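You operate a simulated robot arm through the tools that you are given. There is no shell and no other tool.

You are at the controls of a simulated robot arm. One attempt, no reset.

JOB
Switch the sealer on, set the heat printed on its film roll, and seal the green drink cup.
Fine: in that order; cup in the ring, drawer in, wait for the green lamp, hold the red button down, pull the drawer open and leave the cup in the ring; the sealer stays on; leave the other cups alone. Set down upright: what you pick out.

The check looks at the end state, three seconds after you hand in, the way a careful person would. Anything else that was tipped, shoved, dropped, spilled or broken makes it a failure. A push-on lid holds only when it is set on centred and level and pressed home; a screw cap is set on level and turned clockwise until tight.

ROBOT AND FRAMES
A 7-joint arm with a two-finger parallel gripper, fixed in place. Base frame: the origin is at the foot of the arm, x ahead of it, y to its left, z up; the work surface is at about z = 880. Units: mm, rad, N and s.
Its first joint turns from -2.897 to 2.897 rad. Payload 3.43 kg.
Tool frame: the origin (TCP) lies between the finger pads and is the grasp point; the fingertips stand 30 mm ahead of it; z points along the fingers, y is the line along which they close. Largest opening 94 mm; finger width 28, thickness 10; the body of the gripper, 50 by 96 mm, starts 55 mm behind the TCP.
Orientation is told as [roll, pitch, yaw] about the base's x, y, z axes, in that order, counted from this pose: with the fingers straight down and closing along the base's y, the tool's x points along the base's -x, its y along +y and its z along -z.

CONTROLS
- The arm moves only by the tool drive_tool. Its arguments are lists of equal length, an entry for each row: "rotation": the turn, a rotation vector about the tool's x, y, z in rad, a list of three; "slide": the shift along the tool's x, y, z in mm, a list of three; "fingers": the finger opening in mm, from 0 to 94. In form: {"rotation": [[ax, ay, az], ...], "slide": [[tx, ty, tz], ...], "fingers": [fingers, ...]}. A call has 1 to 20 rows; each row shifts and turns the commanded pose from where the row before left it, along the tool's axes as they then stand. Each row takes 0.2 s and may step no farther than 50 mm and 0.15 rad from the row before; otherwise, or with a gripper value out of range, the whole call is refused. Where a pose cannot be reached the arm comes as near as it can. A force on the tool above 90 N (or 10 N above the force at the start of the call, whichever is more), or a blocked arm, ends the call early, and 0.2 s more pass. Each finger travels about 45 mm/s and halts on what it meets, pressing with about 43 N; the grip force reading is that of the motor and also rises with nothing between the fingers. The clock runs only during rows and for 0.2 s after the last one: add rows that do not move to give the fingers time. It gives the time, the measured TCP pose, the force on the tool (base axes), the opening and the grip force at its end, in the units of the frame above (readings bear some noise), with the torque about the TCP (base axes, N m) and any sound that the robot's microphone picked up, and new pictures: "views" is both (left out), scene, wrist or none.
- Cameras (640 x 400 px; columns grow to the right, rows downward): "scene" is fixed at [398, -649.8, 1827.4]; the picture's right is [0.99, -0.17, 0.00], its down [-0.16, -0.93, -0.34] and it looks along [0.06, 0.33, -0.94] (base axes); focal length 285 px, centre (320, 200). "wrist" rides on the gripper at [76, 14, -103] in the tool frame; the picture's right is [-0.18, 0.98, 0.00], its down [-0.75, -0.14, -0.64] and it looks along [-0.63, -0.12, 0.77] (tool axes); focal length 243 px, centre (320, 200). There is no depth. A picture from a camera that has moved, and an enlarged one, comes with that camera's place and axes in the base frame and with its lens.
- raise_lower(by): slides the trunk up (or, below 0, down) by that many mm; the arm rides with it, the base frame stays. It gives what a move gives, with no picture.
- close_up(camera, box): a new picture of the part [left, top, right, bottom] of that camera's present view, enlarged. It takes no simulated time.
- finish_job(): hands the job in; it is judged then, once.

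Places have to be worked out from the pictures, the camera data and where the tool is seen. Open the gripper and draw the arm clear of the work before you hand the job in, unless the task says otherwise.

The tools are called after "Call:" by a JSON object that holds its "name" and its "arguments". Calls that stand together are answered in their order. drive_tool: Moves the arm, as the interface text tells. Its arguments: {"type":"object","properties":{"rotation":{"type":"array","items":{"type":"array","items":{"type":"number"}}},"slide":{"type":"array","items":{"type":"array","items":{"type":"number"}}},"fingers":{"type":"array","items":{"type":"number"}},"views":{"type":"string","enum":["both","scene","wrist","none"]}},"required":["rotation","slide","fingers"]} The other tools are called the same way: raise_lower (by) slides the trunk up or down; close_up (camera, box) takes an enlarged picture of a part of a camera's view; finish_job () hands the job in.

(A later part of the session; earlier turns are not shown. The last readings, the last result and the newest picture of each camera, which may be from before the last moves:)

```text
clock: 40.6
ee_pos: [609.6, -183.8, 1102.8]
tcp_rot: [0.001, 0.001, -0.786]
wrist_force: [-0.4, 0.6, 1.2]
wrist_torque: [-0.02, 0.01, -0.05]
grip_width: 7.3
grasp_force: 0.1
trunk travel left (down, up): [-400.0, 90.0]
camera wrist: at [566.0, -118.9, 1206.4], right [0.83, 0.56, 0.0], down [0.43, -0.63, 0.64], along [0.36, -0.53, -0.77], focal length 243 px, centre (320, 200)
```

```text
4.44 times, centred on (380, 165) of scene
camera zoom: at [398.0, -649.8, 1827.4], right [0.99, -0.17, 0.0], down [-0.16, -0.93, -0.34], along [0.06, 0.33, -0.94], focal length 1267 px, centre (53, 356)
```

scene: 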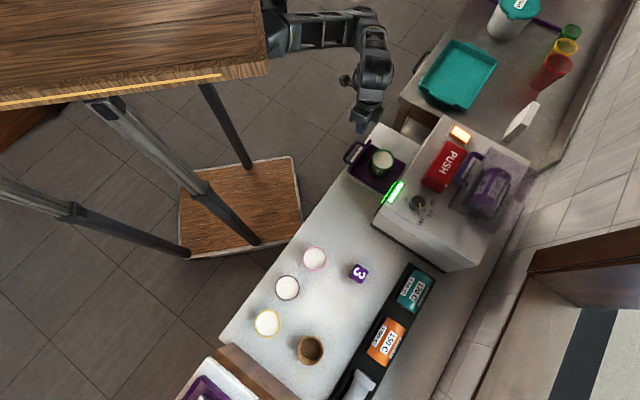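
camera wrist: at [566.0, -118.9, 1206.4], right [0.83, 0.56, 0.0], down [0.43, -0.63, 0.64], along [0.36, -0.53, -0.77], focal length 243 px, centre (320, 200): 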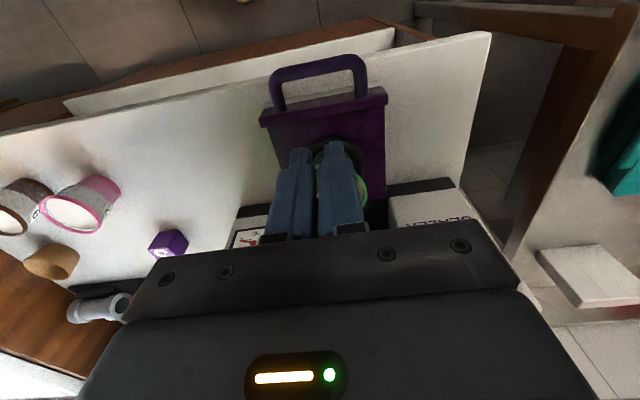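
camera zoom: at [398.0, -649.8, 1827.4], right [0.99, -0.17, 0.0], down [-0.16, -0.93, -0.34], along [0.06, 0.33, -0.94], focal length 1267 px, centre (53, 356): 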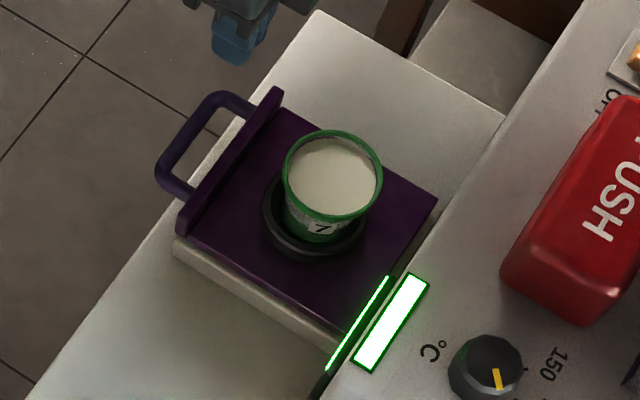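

The cup stands upright in the ring. The handle bar's centre is at about (594.5,-169.4,930), with about 24 mm of gap to the panel. I'll come down just outside the bar with closed fingers, ready to push the drawer in.

Call:
{"name": "drive_tool", "arguments": {"rotation": [[0, 0, 0], [0, 0, 0], [0, 0, 0], [0, 0, 0], [0, 0, 0], [0, 0, 0], [0, 0, 0]], "slide": [[30, -0.3, 0], [24, -0.3, 0], [0, 0, 40], [0, 0, 45], [0, 0, 45], [0, 0, 20], [0, 0, 0]], "fingers": [0, 0, 0, 0, 0, 0, 0], "views": "both"}}

Call:
{"name": "close_up", "arguments": {"camera": "wrist", "box": [220, 50, 420, 240]}}

Call:
{"name": "close_up", "arguments": {"camera": "scene", "box": [330, 120, 430, 210]}}

```text
clock: 42.2
ee_pos: [570.2, -148.7, 950.8]
tcp_rot: [0.001, 0.0, -0.785]
wrist_force: [0.3, -0.1, 0.0]
wrist_torque: [-0.03, -0.03, -0.01]
grip_width: 0.0
grasp_force: 33.0
trunk travel left (down, up): [-400.0, 90.0]
camera wrist: at [526.3, -83.0, 1054.6], right [0.83, 0.56, 0.0], down [0.43, -0.63, 0.64], along [0.36, -0.53, -0.77], focal length 243 px, centre (320, 200)
```

scene: 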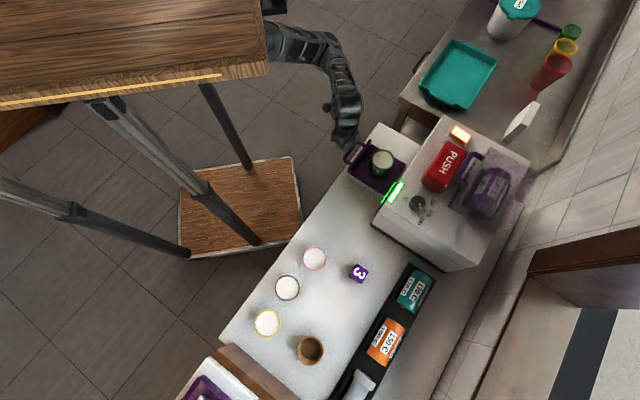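
wrist: 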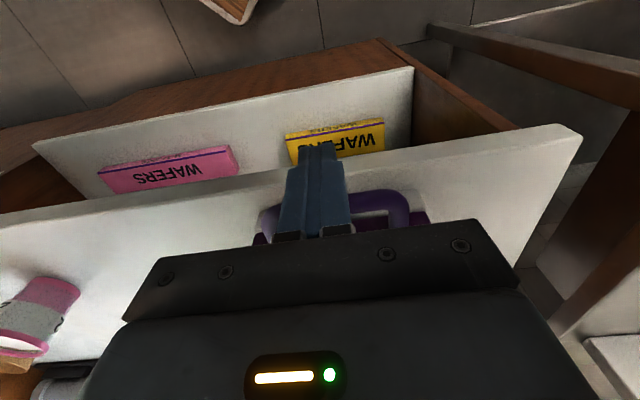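

```text
2.11 times, centred on (320, 145) of wrist
camera zoom: at [526.3, -83.0, 1054.6], right [0.83, 0.56, 0.0], down [0.43, -0.63, 0.64], along [0.36, -0.53, -0.77], focal length 511 px, centre (320, 316)
```

zoom: 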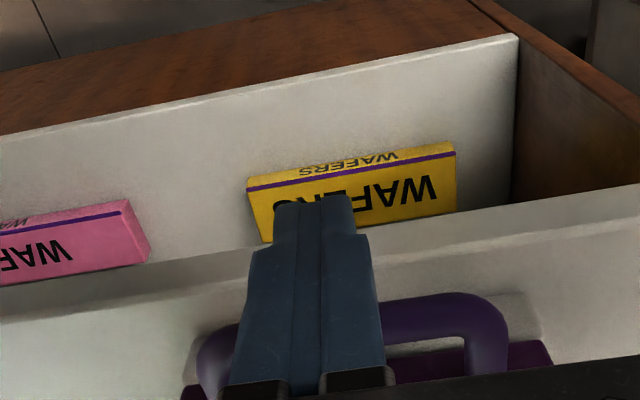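

```text
4.44 times, centred on (380, 165) of scene
camera zoom: at [398.0, -649.8, 1827.4], right [0.99, -0.17, 0.0], down [-0.16, -0.93, -0.34], along [0.06, 0.33, -0.94], focal length 1267 px, centre (53, 356)
```

zoom: 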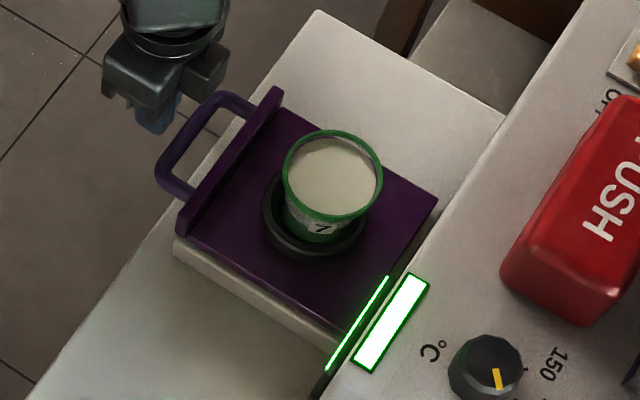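

The fingertips are just outside the middle of the bar. I'll lower a little and start pushing the drawer in, smoothly.

Call:
{"name": "drive_tool", "arguments": {"rotation": [[0, 0, 0], [0, 0, 0], [0, 0, 0], [0, 0, 0], [0, 0, 0], [0, 0, 0], [0, 0, 0], [0, 0, 0], [0, 0, 0], [0, 0, 0], [0, 0, 0], [0, 0, 0], [0, 0, 0]], "slide": [[0, 1, 8], [-5, 0, 0], [-4, 0, 0], [-3, 0, 0], [-3, 0, 0], [-5, 0, 0], [-7, 0, 0], [-9, 0, 0], [-10, 0, 0], [-10, 0, 0], [-10, 0, 0], [-8, 0, 0], [-5, 0, 0]], "fingers": [0, 0, 0, 0, 0, 0, 0, 0, 0, 0, 0, 0, 0], "views": "both"}}

Call:
{"name": "close_up", "arguments": {"camera": "scene", "box": [330, 120, 430, 210]}}

```text
clock: 45.0
ee_pos: [628.2, -203.5, 945.5]
tcp_rot: [-0.001, 0.001, -0.786]
wrist_force: [-0.3, -0.4, 0.0]
wrist_torque: [0.02, 0.0, -0.04]
grip_width: 0.1
grasp_force: 32.8
trunk travel left (down, up): [-400.0, 90.0]
camera wrist: at [583.8, -138.5, 1048.3], right [0.83, 0.56, 0.0], down [0.43, -0.63, 0.64], along [0.36, -0.53, -0.77], focal length 243 px, centre (320, 200)
```

scene: 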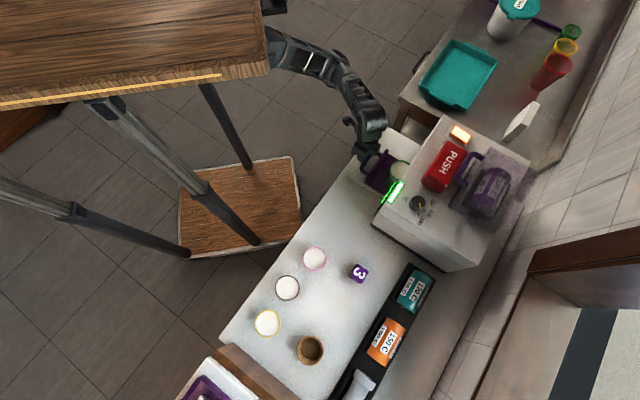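
wrist: 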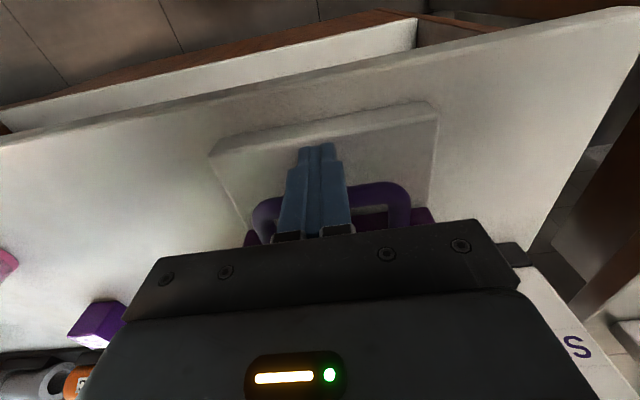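

```text
4.44 times, centred on (380, 165) of scene
camera zoom: at [398.0, -649.8, 1827.4], right [0.99, -0.17, 0.0], down [-0.16, -0.93, -0.34], along [0.06, 0.33, -0.94], focal length 1267 px, centre (53, 356)
```

zoom: 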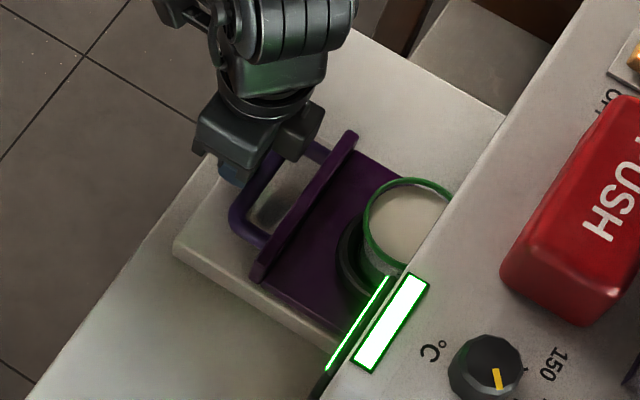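

The drawer slides freely and the cup rides upright. I'll keep pushing.

Call:
{"name": "drive_tool", "arguments": {"rotation": [[0, 0, 0], [0, 0, 0], [0, 0, 0], [0, 0, 0], [0, 0, 0], [0, 0, 0], [0, 0, 0], [0, 0, 0], [0, 0, 0], [0, 0, 0], [0, 0, 0]], "slide": [[-3, 0, 0], [-5, 0, 0], [-7, 0, 0], [-9, 0, 0], [-10, 0, 0], [-10, 0, 0], [-10, 0, 0], [-9, 0, 0], [-7, 0, 0], [-5, 0, 0], [-3, 0, 0]], "fingers": [0, 0, 0, 0, 0, 0, 0, 0, 0, 0, 0], "views": "both"}}

Call:
{"name": "close_up", "arguments": {"camera": "scene", "box": [350, 120, 450, 210]}}

```text
clock: 47.4
ee_pos: [682.0, -259.1, 945.9]
tcp_rot: [-0.002, 0.0, -0.788]
wrist_force: [0.1, -1.1, 0.3]
wrist_torque: [0.01, 0.0, -0.03]
grip_width: 0.0
grasp_force: 33.1
trunk travel left (down, up): [-400.0, 90.0]
camera wrist: at [638.1, -193.7, 1049.1], right [0.83, 0.56, 0.0], down [0.43, -0.63, 0.64], along [0.36, -0.53, -0.77], focal length 243 px, centre (320, 200)
```

scene: 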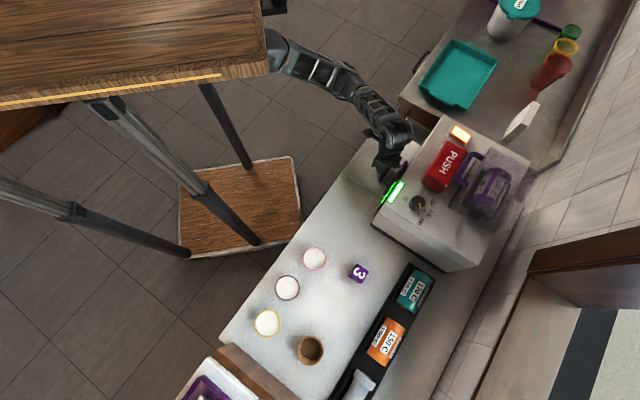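
wrist: 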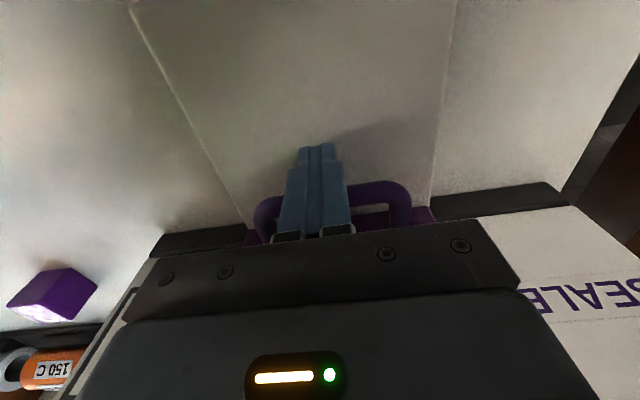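

```text
4.44 times, centred on (400, 165) of scene
camera zoom: at [398.0, -649.8, 1827.4], right [0.99, -0.17, 0.0], down [-0.16, -0.93, -0.34], along [0.06, 0.33, -0.94], focal length 1267 px, centre (-36, 356)
```

zoom: 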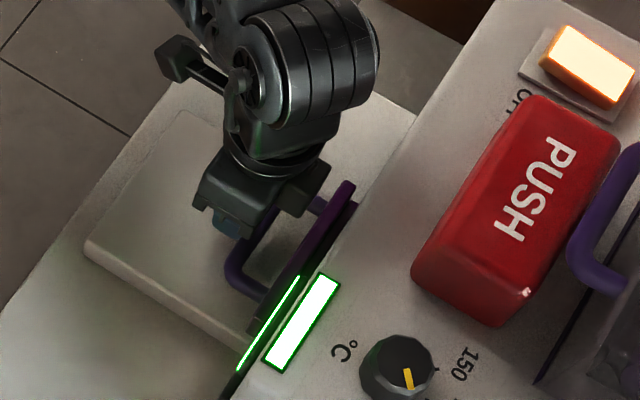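

The panel is now only about 20–30 mm from the sealer's front. I'll push slowly until the stop.

Call:
{"name": "drive_tool", "arguments": {"rotation": [[0, 0, 0], [0, 0, 0], [0, 0, 0], [0, 0, 0], [0, 0, 0], [0, 0, 0], [0, 0, 0]], "slide": [[-3, 0, 0], [-3, 0, 0], [-3, 0, 0], [-3, 0, 0], [-3, 0, 0], [-3, 0, 0], [0, 0, 0]], "fingers": [0, 0, 0, 0, 0, 0, 0], "views": "both"}}

Call:
{"name": "close_up", "arguments": {"camera": "scene", "box": [350, 120, 450, 210]}}

```text
clock: 49.0
ee_pos: [695.0, -270.6, 943.7]
tcp_rot: [0.001, 0.001, -0.785]
wrist_force: [-4.2, 5.3, -1.0]
wrist_torque: [0.12, 0.06, 0.0]
grip_width: 0.0
grasp_force: 32.9
trunk travel left (down, up): [-400.0, 90.0]
camera wrist: at [650.5, -205.9, 1048.9], right [0.83, 0.56, 0.0], down [0.43, -0.63, 0.64], along [0.36, -0.53, -0.77], focal length 243 px, centre (320, 200)
```

scene: 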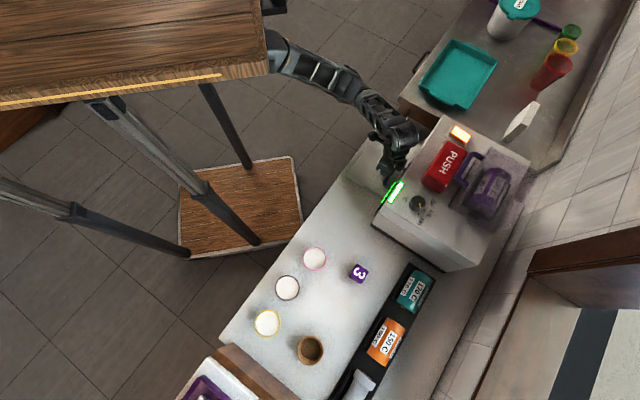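
wrist: 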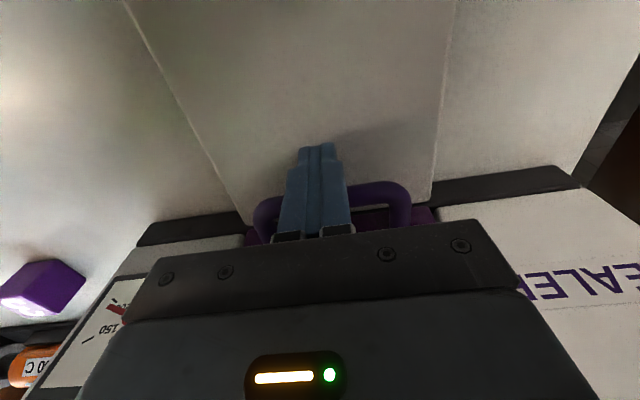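

```text
4.44 times, centred on (400, 165) of scene
camera zoom: at [398.0, -649.8, 1827.4], right [0.99, -0.17, 0.0], down [-0.16, -0.93, -0.34], along [0.06, 0.33, -0.94], focal length 1267 px, centre (-36, 356)
```

zoom: 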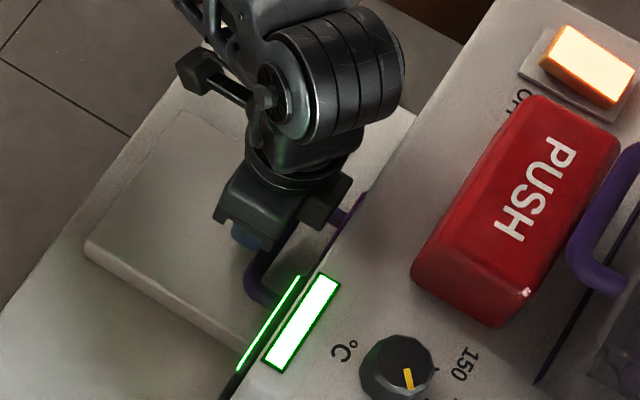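

The panel is nearly flush and a slight force is building. I'll push a bit further in small steps until it's firmly stopped.

Call:
{"name": "drive_tool", "arguments": {"rotation": [[0, 0, 0], [0, 0, 0], [0, 0, 0], [0, 0, 0], [0, 0, 0]], "slide": [[-2, 0, 0], [-2, 0, 0], [-1.5, 0, 0], [-1, 0, 0], [0, 0, 0]], "fingers": [0, 0, 0, 0, 0], "views": "both"}}

Call:
{"name": "close_up", "arguments": {"camera": "scene", "box": [350, 120, 450, 210]}}

Call:
{"name": "close_up", "arguments": {"camera": "wrist", "box": [220, 130, 460, 250]}}

```text
clock: 50.1
ee_pos: [693.4, -271.3, 945.5]
tcp_rot: [0.002, 0.026, -0.795]
wrist_force: [-30.7, 30.2, 9.0]
wrist_torque: [0.74, -0.17, 0.08]
grip_width: 0.3
grasp_force: 32.7
trunk travel left (down, up): [-400.0, 90.0]
stopped in row 5: the force on the tool passed its limit at 91 N (the readings are from after the stop); the commanded pose is now the measured one
camera wrist: at [652.3, -208.5, 1050.1], right [0.83, 0.56, 0.0], down [0.44, -0.65, 0.62], along [0.34, -0.52, -0.78], focal length 243 px, centre (320, 200)
```

scene: 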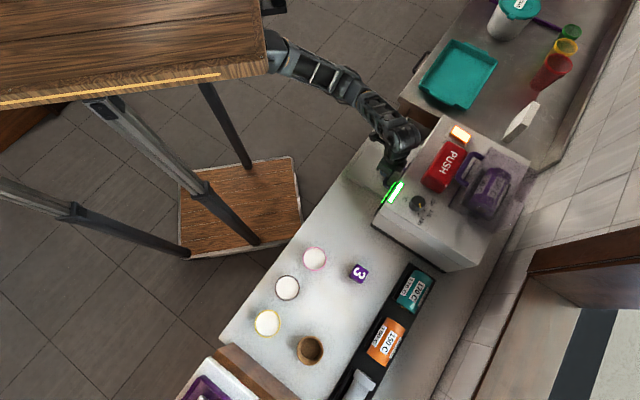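
wrist: 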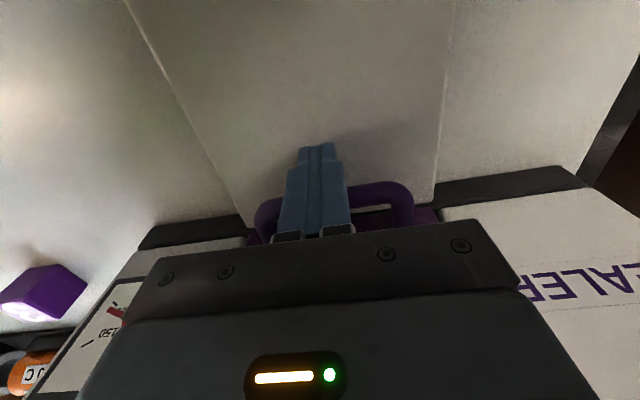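

```text
4.44 times, centred on (400, 165) of scene
camera zoom: at [398.0, -649.8, 1827.4], right [0.99, -0.17, 0.0], down [-0.16, -0.93, -0.34], along [0.06, 0.33, -0.94], focal length 1267 px, centre (-36, 356)
```

zoom: 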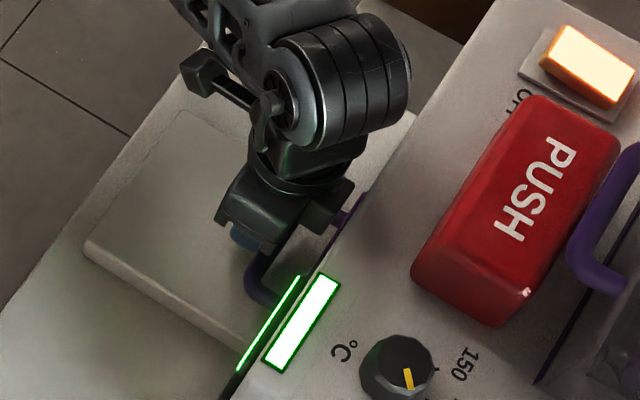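

```text
2.67 times, centred on (340, 190) of wrist
camera zoom: at [652.3, -208.5, 1050.1], right [0.83, 0.56, 0.0], down [0.44, -0.65, 0.62], along [0.34, -0.52, -0.78], focal length 647 px, centre (267, 227)
```

zoom: 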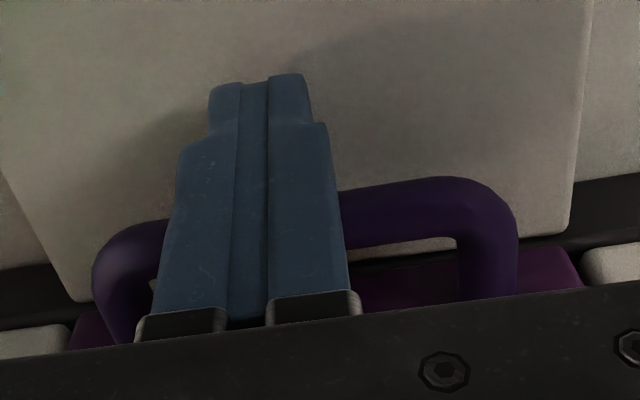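

The drawer hit its stop (the push reached 91 N), so it's fully in. I'll back off, rise clear and check the drawer and the lamp.

Call:
{"name": "drive_tool", "arguments": {"rotation": [[-0.0185, -0.0183, -0.008], [0, 0, 0], [0, 0, 0], [0, 0, 0], [0, 0, 0], [0, 0, 0], [0, 0, 0], [0, 0, 0], [0, 0, 0]], "slide": [[10, 0, 0], [15, 0, 0], [0, 0, -40], [0, 0, -45], [0, 0, -45], [0, 0, -45], [0, 0, -45], [0, 0, -45], [0, 0, 0]], "fingers": [0, 0, 0, 0, 0, 0, 0, 0, 0], "views": "both"}}

Call:
{"name": "close_up", "arguments": {"camera": "wrist", "box": [180, 60, 460, 240]}}

Call:
{"name": "close_up", "arguments": {"camera": "scene", "box": [350, 120, 490, 230]}}

```text
clock: 52.1
ee_pos: [673.8, -259.2, 1212.7]
tcp_rot: [0.019, 0.0, -0.786]
wrist_force: [0.5, -1.0, -0.9]
wrist_torque: [-0.02, 0.0, -0.02]
grip_width: 0.1
grasp_force: 33.3
trunk travel left (down, up): [-400.0, 90.0]
camera wrist: at [628.8, -195.3, 1315.3], right [0.83, 0.56, 0.02], down [0.42, -0.64, 0.64], along [0.37, -0.52, -0.77], focal length 243 px, centre (320, 200)
```

scene: 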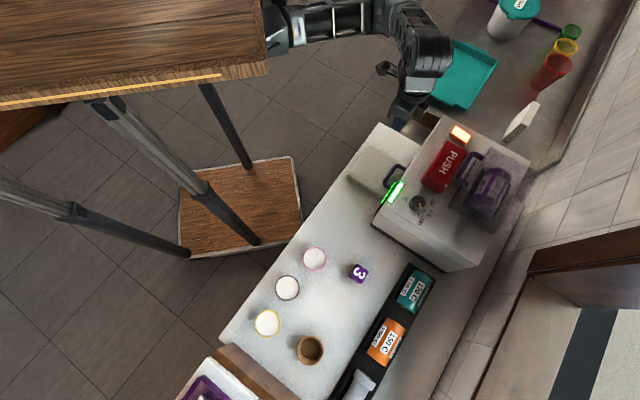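
wrist: 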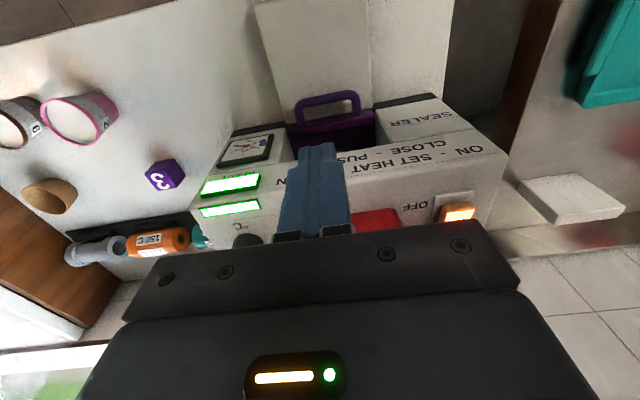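

```text
2.22 times, centred on (320, 150) of wrist
camera zoom: at [628.8, -195.3, 1315.3], right [0.83, 0.56, 0.02], down [0.42, -0.64, 0.64], along [0.37, -0.52, -0.77], focal length 539 px, centre (320, 311)
```

zoom: 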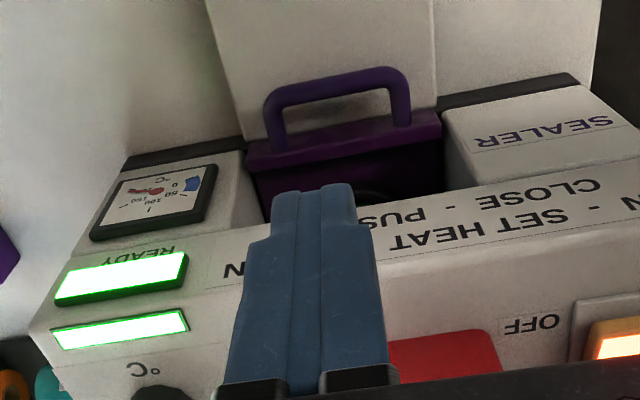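

```text
3.64 times, centred on (420, 175) of scene
camera zoom: at [398.0, -649.8, 1827.4], right [0.99, -0.17, 0.0], down [-0.16, -0.93, -0.34], along [0.06, 0.33, -0.94], focal length 1037 px, centre (-44, 291)
```

zoom: 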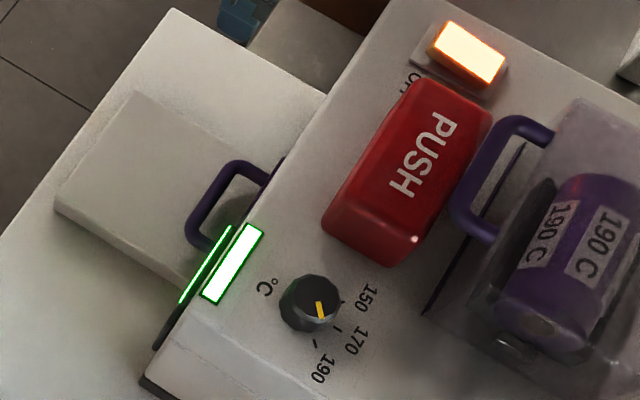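

The drawer is in, the READY lamp is green and the knob points at 190. The red button's top centre is at about (804,-362,1140), so I'll level the tool and move the closed fingers above it.

Call:
{"name": "drive_tool", "arguments": {"rotation": [[0.0134, -0.0134, 0], [0, 0, 0], [0, 0, 0], [0, 0, 0], [0, 0, 0], [0, 0, 0]], "slide": [[0, 0, -10], [-41.2, 4.9, 0], [-41.2, 4.9, 0], [-41.2, 4.8, 0], [-41.2, 4.8, 0], [0, 0, 0]], "fingers": [0, 0, 0, 0, 0, 0], "views": "both"}}

Call:
{"name": "close_up", "arguments": {"camera": "wrist", "box": [180, 40, 460, 240]}}

Call:
{"name": "close_up", "arguments": {"camera": "scene", "box": [400, 110, 500, 210]}}

```text
clock: 53.5
ee_pos: [804.9, -361.5, 1221.2]
tcp_rot: [0.006, -0.015, -0.785]
wrist_force: [0.7, 0.3, -0.6]
wrist_torque: [0.03, -0.01, 0.0]
grip_width: 0.0
grasp_force: 32.8
trunk travel left (down, up): [-400.0, 90.0]
camera wrist: at [759.8, -296.4, 1323.3], right [0.83, 0.56, 0.01], down [0.42, -0.63, 0.65], along [0.37, -0.53, -0.76], focal length 243 px, centre (320, 200)
```

scene: 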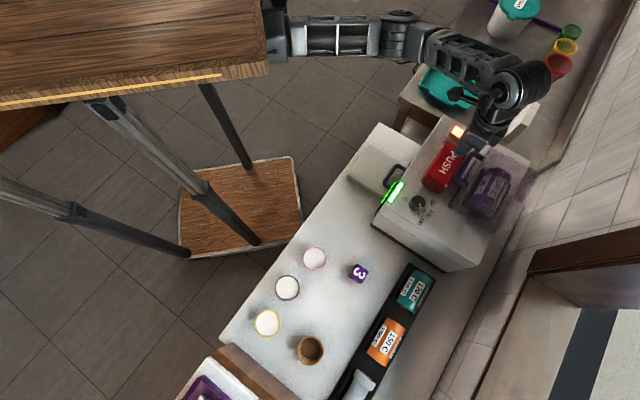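
wrist: 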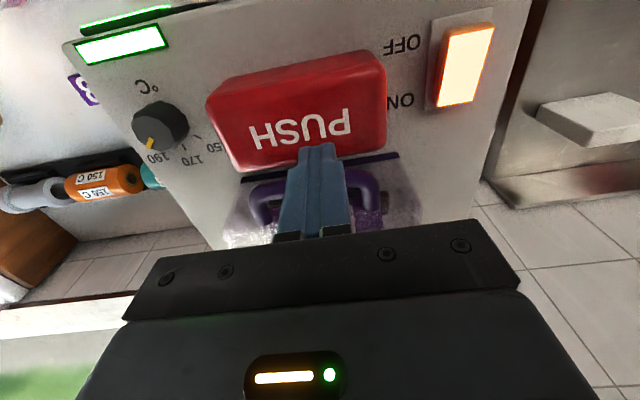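

```text
2.00 times, centred on (320, 140) of wrist
camera zoom: at [759.8, -296.4, 1323.3], right [0.83, 0.56, 0.01], down [0.42, -0.63, 0.65], along [0.37, -0.53, -0.76], focal length 485 px, centre (320, 320)
```

zoom: 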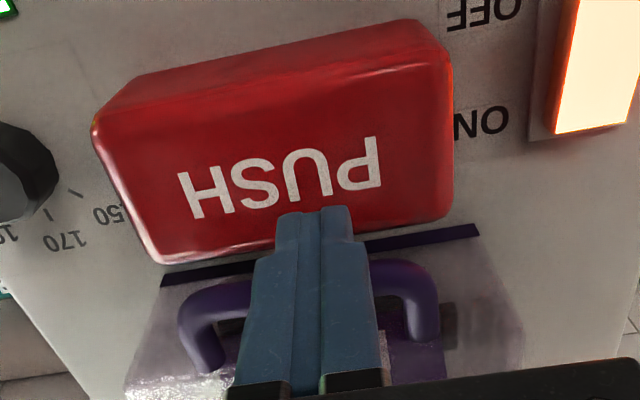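

```text
4.00 times, centred on (450, 160) of scene
camera zoom: at [398.0, -649.8, 1827.4], right [0.99, -0.17, 0.0], down [-0.16, -0.93, -0.34], along [0.06, 0.33, -0.94], focal length 1140 px, centre (-200, 360)
```

zoom: 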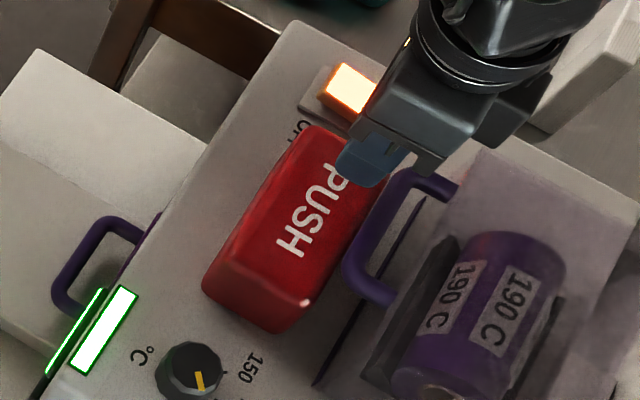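

The tool axis lands near the middle of the button. I'll level it and lower to just above the button top.

Call:
{"name": "drive_tool", "arguments": {"rotation": [[0.0148, 0.0064, 0], [0, 0, 0], [0, 0, 0], [0, 0, 0], [0, 0, 0], [0, 0, 0]], "slide": [[3, 0, 10], [0, 0, 20], [0, 0, 10], [0, 0, 6], [0, 0, 3], [0, 0, 0]], "fingers": [0, 0, 0, 0, 0, 0], "views": "wrist"}}

```text
clock: 54.9
ee_pos: [805.1, -360.4, 1172.9]
tcp_rot: [-0.007, -0.007, -0.786]
wrist_force: [2.2, 3.7, 5.7]
wrist_torque: [0.17, -0.09, -0.09]
grip_width: 0.1
grasp_force: 33.2
trunk travel left (down, up): [-400.0, 90.0]
camera wrist: at [759.9, -294.5, 1275.5], right [0.83, 0.56, -0.01], down [0.43, -0.63, 0.65], along [0.36, -0.54, -0.76], focal length 243 px, centre (320, 200)
```

wrist: 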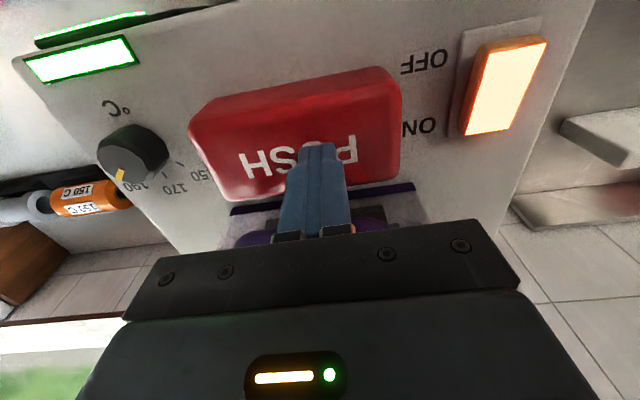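

First contact with the button top came at a tip height of about 1143. I'll press it down gradually and hold.

Call:
{"name": "drive_tool", "arguments": {"rotation": [[0, 0, 0], [0, 0, 0], [0, 0, 0], [0, 0, 0], [0, 0, 0], [0, 0, 0]], "slide": [[0, 0, 2], [0, 0, 2], [0, 0, 2], [0, 0, 2], [0, 0, 0], [0, 0, 0]], "fingers": [0, 0, 0, 0, 0, 0], "views": "both"}}

```text
clock: 56.3
ee_pos: [803.2, -361.2, 1165.7]
tcp_rot: [-0.01, -0.007, -0.785]
wrist_force: [5.5, 1.1, 8.1]
wrist_torque: [0.12, -0.14, -0.07]
grip_width: 0.0
grasp_force: 33.0
trunk travel left (down, up): [-400.0, 90.0]
heard: click
camera wrist: at [759.4, -294.7, 1268.3], right [0.83, 0.56, -0.01], down [0.43, -0.63, 0.65], along [0.36, -0.54, -0.76], focal length 243 px, centre (320, 200)
```

scene: 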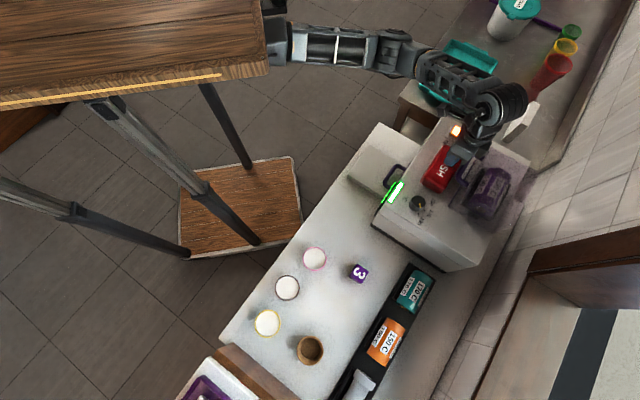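
wrist: 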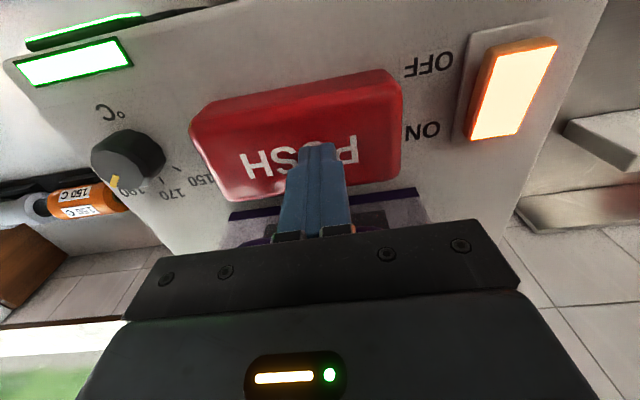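

I heard a click, and the button is down with a light 8 N spring force. I'll press slightly further and hold for the 2 seconds.

Call:
{"name": "drive_tool", "arguments": {"rotation": [[0, 0, 0], [0, 0, 0], [0, 0, 0], [0, 0, 0], [0, 0, 0], [0, 0, 0], [0, 0, 0], [0, 0, 0], [0, 0, 0], [0, 0, 0]], "slide": [[0, 0, 1.5], [0, 0, 0], [0, 0, 0], [0, 0, 0], [0, 0, 0], [0, 0, 0], [0, 0, 0], [0, 0, 0], [0, 0, 0], [0, 0, 0]], "fingers": [0, 0, 0, 0, 0, 0, 0, 0, 0, 0], "views": "both"}}

```text
clock: 58.5
ee_pos: [802.9, -360.0, 1165.2]
tcp_rot: [-0.009, -0.01, -0.786]
wrist_force: [14.0, -2.3, 34.1]
wrist_torque: [0.32, -0.17, -0.14]
grip_width: 0.3
grasp_force: 33.3
trunk travel left (down, up): [-400.0, 90.0]
camera wrist: at [759.1, -294.5, 1267.7], right [0.83, 0.56, -0.01], down [0.43, -0.62, 0.65], along [0.36, -0.54, -0.76], focal length 243 px, centre (320, 200)
```

scene: 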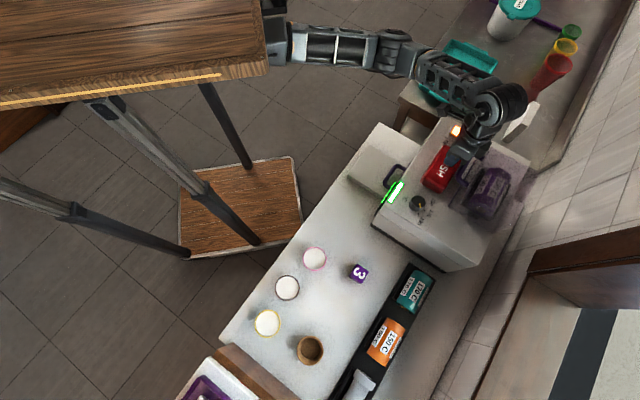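
wrist: 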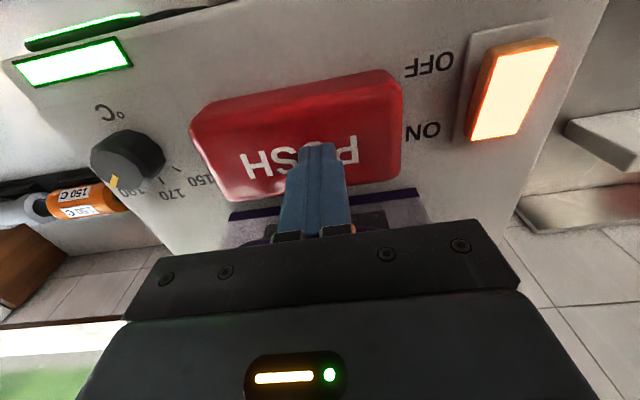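

The button is bottomed out at 34 N. I'll hold a moment longer to be sure of the full 2 seconds, then release upward.

Call:
{"name": "drive_tool", "arguments": {"rotation": [[0, 0, 0], [0, 0, 0], [0, 0, 0], [0, 0, 0], [0, 0, 0]], "slide": [[0, 0, 0], [0, 0, 0], [0, 0, -20], [0, 0, -40], [0, 0, 0]], "fingers": [0, 0, 0, 0, 0], "views": "both"}}

Call:
{"name": "close_up", "arguments": {"camera": "wrist", "box": [0, 0, 460, 240]}}

```text
clock: 59.7
ee_pos: [801.5, -360.3, 1224.9]
tcp_rot: [-0.007, -0.005, -0.785]
wrist_force: [0.3, 0.4, 0.1]
wrist_torque: [-0.02, -0.01, -0.02]
grip_width: 0.1
grasp_force: 33.4
trunk travel left (down, up): [-400.0, 90.0]
camera wrist: at [758.4, -294.0, 1327.4], right [0.83, 0.56, -0.01], down [0.43, -0.63, 0.65], along [0.36, -0.54, -0.76], focal length 243 px, centre (320, 200)
```

scene: 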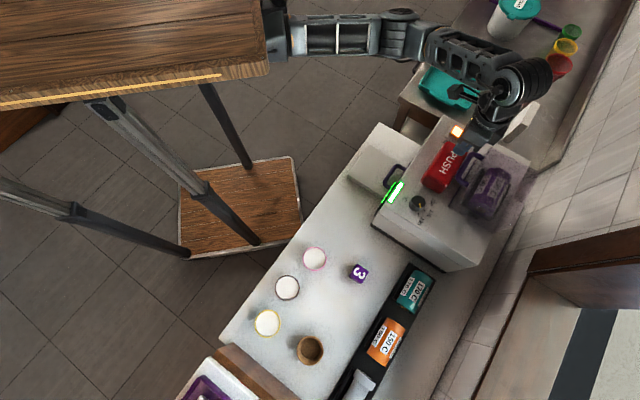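
wrist: 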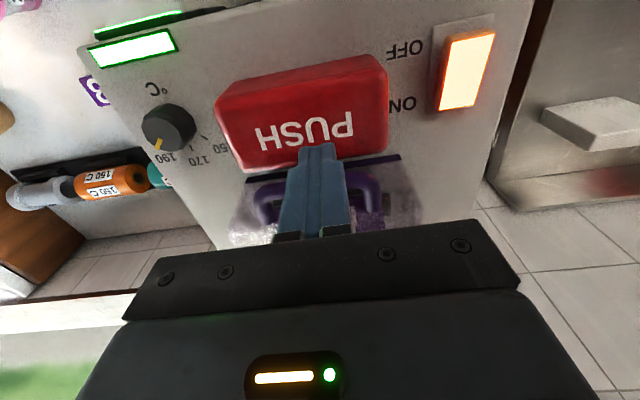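

```text
1.39 times, centred on (230, 120) of wrist
camera zoom: at [758.4, -294.0, 1327.4], right [0.83, 0.56, -0.01], down [0.43, -0.63, 0.65], along [0.36, -0.54, -0.76], focal length 338 px, centre (445, 311)
```

zoom: 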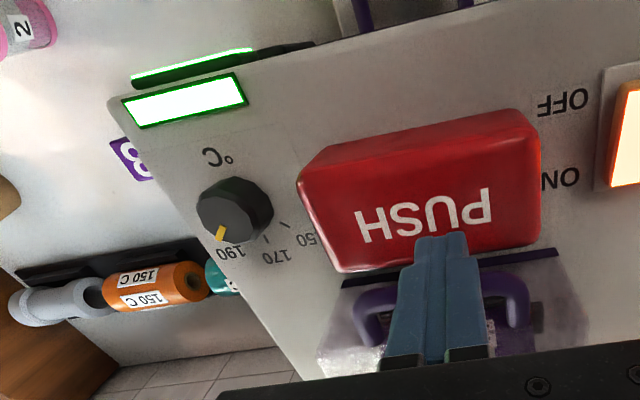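

The button popped back up. To pull the drawer I need one finger inside the handle loop, with the bar now at about (709,-284,930). I'll back out over the handle, turn the tool 90° so the fingers straddle the bar, and open them.

Call:
{"name": "drive_tool", "arguments": {"rotation": [[0, 0, 0], [0, 0, 0], [0, 0, 0], [0, 0, 0], [0, 0, -0.143], [0, 0, -0.143], [0, 0, -0.143], [0, 0, -0.143], [0, 0, -0.143], [0, 0, -0.143], [0, 0, -0.143], [0, 0, -0.143], [0, 0, -0.143], [0, 0, -0.143], [0, 0, -0.14], [0, 0, 0]], "slide": [[38.1, -2.9, 0], [38.1, -2.9, 0], [38.1, -2.9, 0], [38.1, -2.9, 0], [0, 0, 0], [0, 0, 0], [0, 0, 0], [0, 0, 0], [0, 0, 0], [0, 0, 0], [0, 0, 0], [0, 0, 0], [0, 0, 0], [0, 0, 0], [0, 0, 0], [0, 0, 0]], "fingers": [0, 0, 0, 0, 10, 20, 30, 40, 50, 60, 70, 80, 90, 90, 90, 90], "views": "both"}}

Call:
{"name": "close_up", "arguments": {"camera": "wrist", "box": [180, 20, 460, 240]}}

Call:
{"name": "close_up", "arguments": {"camera": "scene", "box": [350, 130, 450, 220]}}

```text
clock: 63.1
ee_pos: [686.8, -259.9, 1222.6]
tcp_rot: [-0.009, 0.008, 0.785]
wrist_force: [0.0, 0.5, 0.0]
wrist_torque: [-0.07, -0.01, 0.02]
grip_width: 90.0
grasp_force: 0.1
trunk travel left (down, up): [-400.0, 90.0]
camera wrist: at [623.2, -302.1, 1326.2], right [-0.56, 0.83, -0.01], down [0.63, 0.44, 0.64], along [0.53, 0.35, -0.77], focal length 243 px, centre (320, 200)
```

scene: 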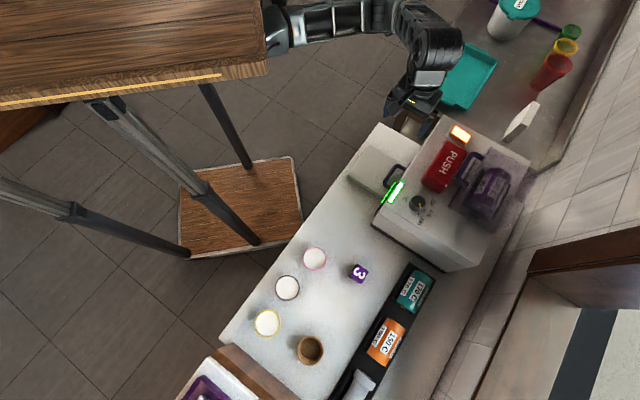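
wrist: 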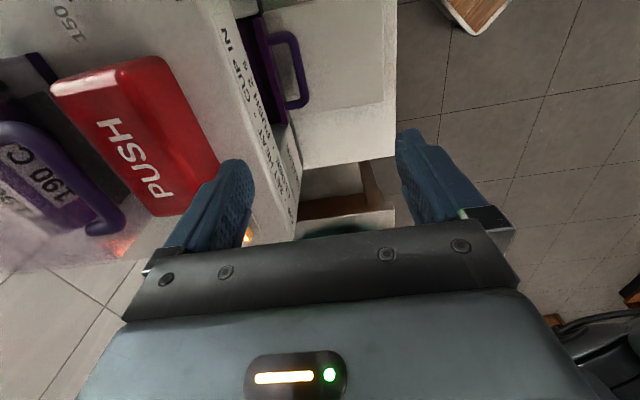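

```text
1.82 times, centred on (320, 130) of wrist
camera zoom: at [623.2, -302.1, 1326.2], right [-0.56, 0.83, -0.01], down [0.63, 0.44, 0.64], along [0.53, 0.35, -0.77], focal length 441 px, centre (320, 327)
```

zoom: 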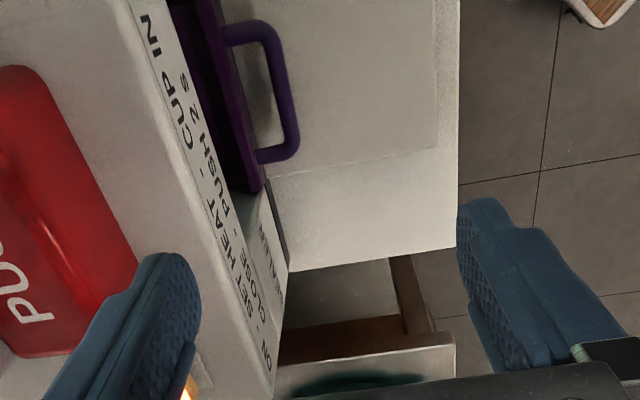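

```text
4.44 times, centred on (400, 175) of scene
camera zoom: at [398.0, -649.8, 1827.4], right [0.99, -0.17, 0.0], down [-0.16, -0.93, -0.34], along [0.06, 0.33, -0.94], focal length 1267 px, centre (-36, 311)
```

zoom: 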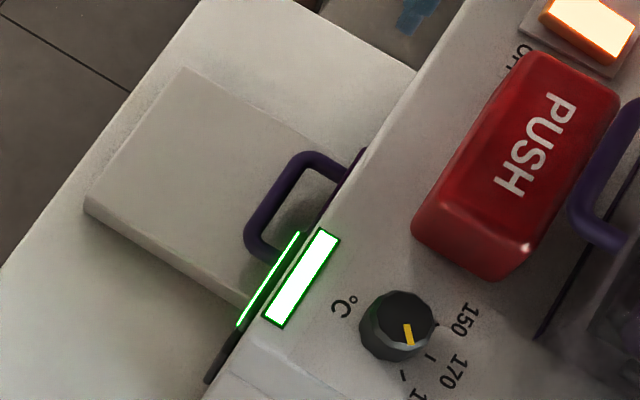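

The handle bar measures again at about (711,-282), and the sealer's front face is at about 35 mm behind the bar. I'll line up so the inner finger drops just inside the bar, and lower partway to check the clearances.

Call:
{"name": "drive_tool", "arguments": {"rotation": [[0, -0.012, 0], [0, 0, 0], [0, 0, 0], [0, 0, 0], [0, 0, 0], [0, 0, 0]], "slide": [[0.9, 4.4, 0], [0, 0, 45], [0, 0, 45], [0, 0, 45], [0, 0, 45], [0, 0, 0]], "fingers": [90, 90, 90, 90, 90, 90], "views": "both"}}

Call:
{"name": "close_up", "arguments": {"camera": "wrist", "box": [140, 20, 460, 240]}}

Call:
{"name": "close_up", "arguments": {"camera": "scene", "box": [350, 130, 450, 220]}}

```text
clock: 64.5
ee_pos: [684.9, -259.1, 1040.3]
tcp_rot: [-0.007, -0.004, 0.783]
wrist_force: [-1.0, -0.9, 0.6]
wrist_torque: [-0.01, 0.01, -0.02]
grip_width: 90.0
grasp_force: 0.1
trunk travel left (down, up): [-400.0, 90.0]
camera wrist: at [620.3, -300.9, 1143.0], right [-0.56, 0.83, -0.01], down [0.63, 0.43, 0.65], along [0.54, 0.36, -0.76], focal length 243 px, centre (320, 200)
```

scene: 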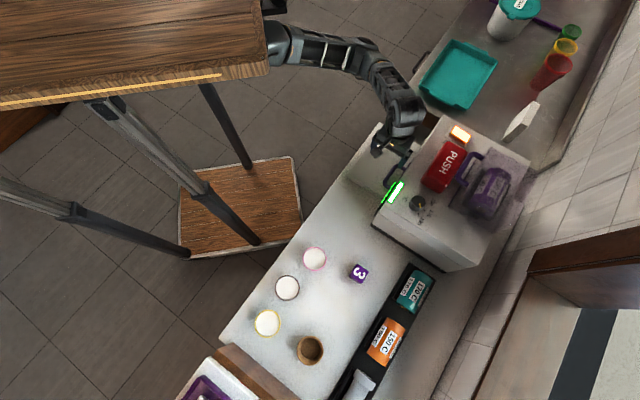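
wrist: 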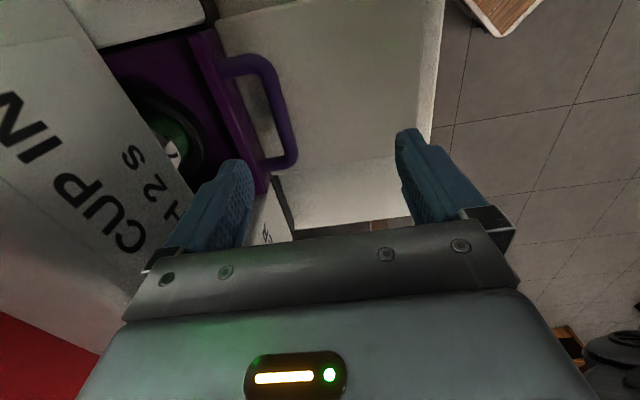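

```text
1.82 times, centred on (300, 130) of wrist
camera zoom: at [620.3, -300.9, 1143.0], right [-0.56, 0.83, -0.01], down [0.63, 0.43, 0.65], along [0.54, 0.36, -0.76], focal length 441 px, centre (356, 327)
```

zoom: 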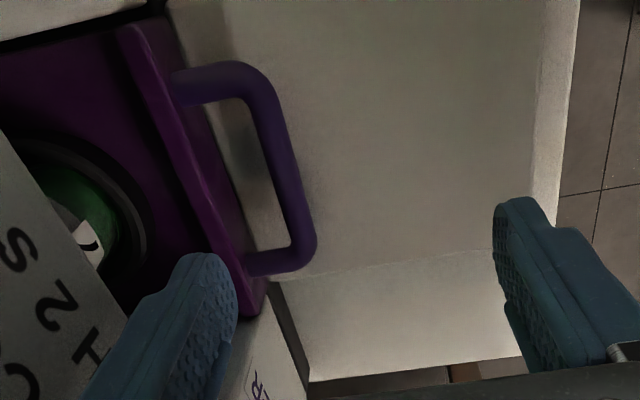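

```text
4.44 times, centred on (400, 175) of scene
camera zoom: at [398.0, -649.8, 1827.4], right [0.99, -0.17, 0.0], down [-0.16, -0.93, -0.34], along [0.06, 0.33, -0.94], focal length 1267 px, centre (-36, 311)
```

zoom: 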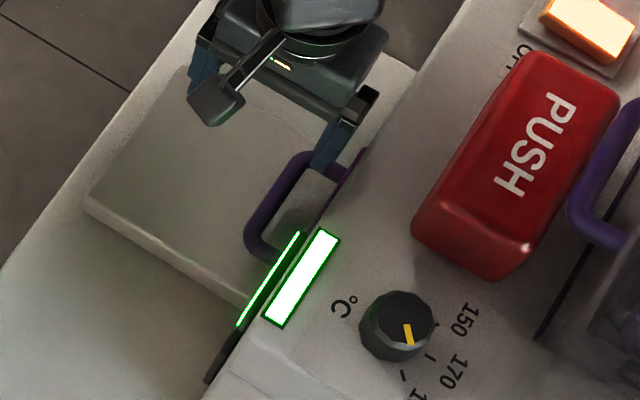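

The finger should drop between the bar (n≈-702) and the panel (n≈-728). I'll shift 2.5 mm outward and lower to just above the bar for a last check.

Call:
{"name": "drive_tool", "arguments": {"rotation": [[0, 0, 0], [0, 0, 0], [0, 0, 0], [0, 0, 0]], "slide": [[0, 2.5, 20], [0, 0, 25], [0, 0, 13], [0, 0, 0]], "fingers": [90, 90, 90, 90], "views": "both"}}

Call:
{"name": "close_up", "arguments": {"camera": "wrist", "box": [140, 60, 340, 240]}}

Call:
{"name": "close_up", "arguments": {"camera": "scene", "box": [360, 140, 430, 200]}}

```text
clock: 65.5
ee_pos: [683.8, -258.9, 984.4]
tcp_rot: [-0.005, -0.003, 0.782]
wrist_force: [0.6, -0.7, 0.1]
wrist_torque: [0.01, -0.01, 0.01]
grip_width: 90.0
grasp_force: 0.1
trunk travel left (down, up): [-400.0, 90.0]
camera wrist: at [618.9, -300.4, 1086.9], right [-0.56, 0.83, -0.01], down [0.63, 0.43, 0.65], along [0.54, 0.36, -0.76], focal length 243 px, centre (320, 200)
```

scene: 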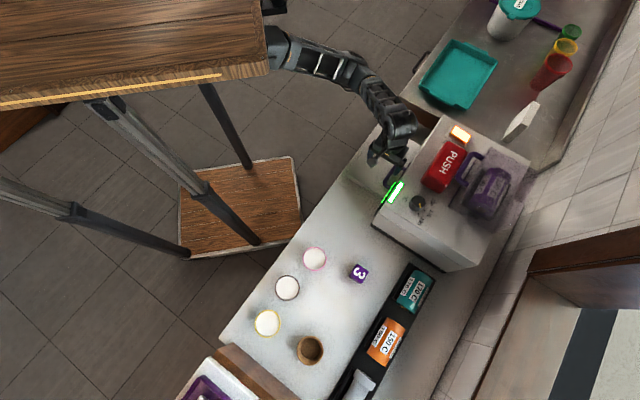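
wrist: 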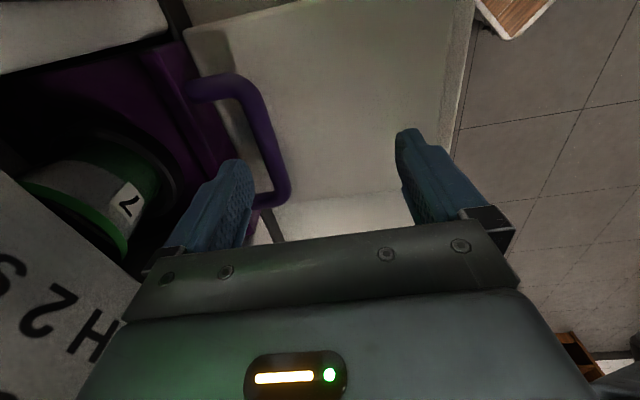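

```text
2.22 times, centred on (240, 150) of wrist
camera zoom: at [618.9, -300.4, 1086.9], right [-0.56, 0.83, -0.01], down [0.63, 0.43, 0.65], along [0.54, 0.36, -0.76], focal length 539 px, centre (498, 311)
```

zoom: 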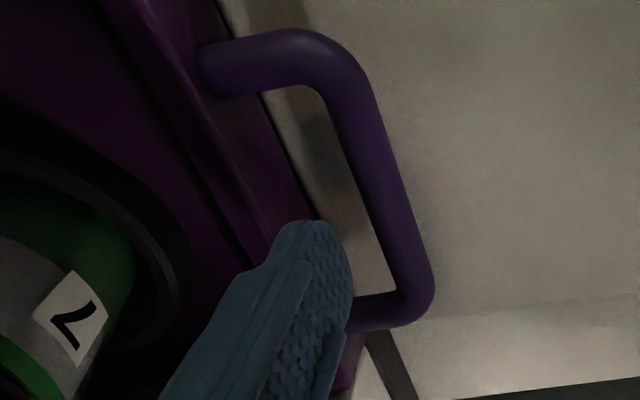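

```text
6.67 times, centred on (395, 170) of scene
camera zoom: at [398.0, -649.8, 1827.4], right [0.99, -0.17, 0.0], down [-0.16, -0.93, -0.34], along [0.06, 0.33, -0.94], focal length 1901 px, centre (-180, 400)
```

zoom: 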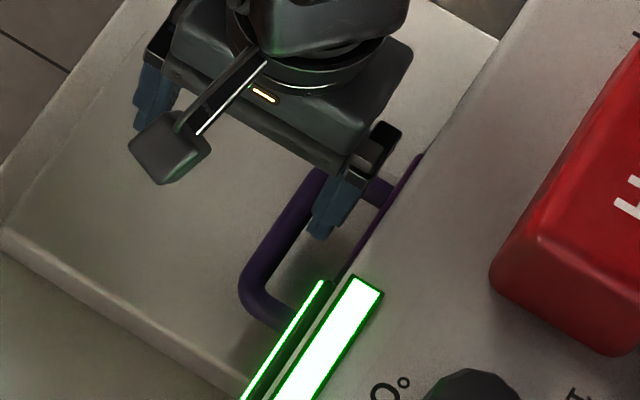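

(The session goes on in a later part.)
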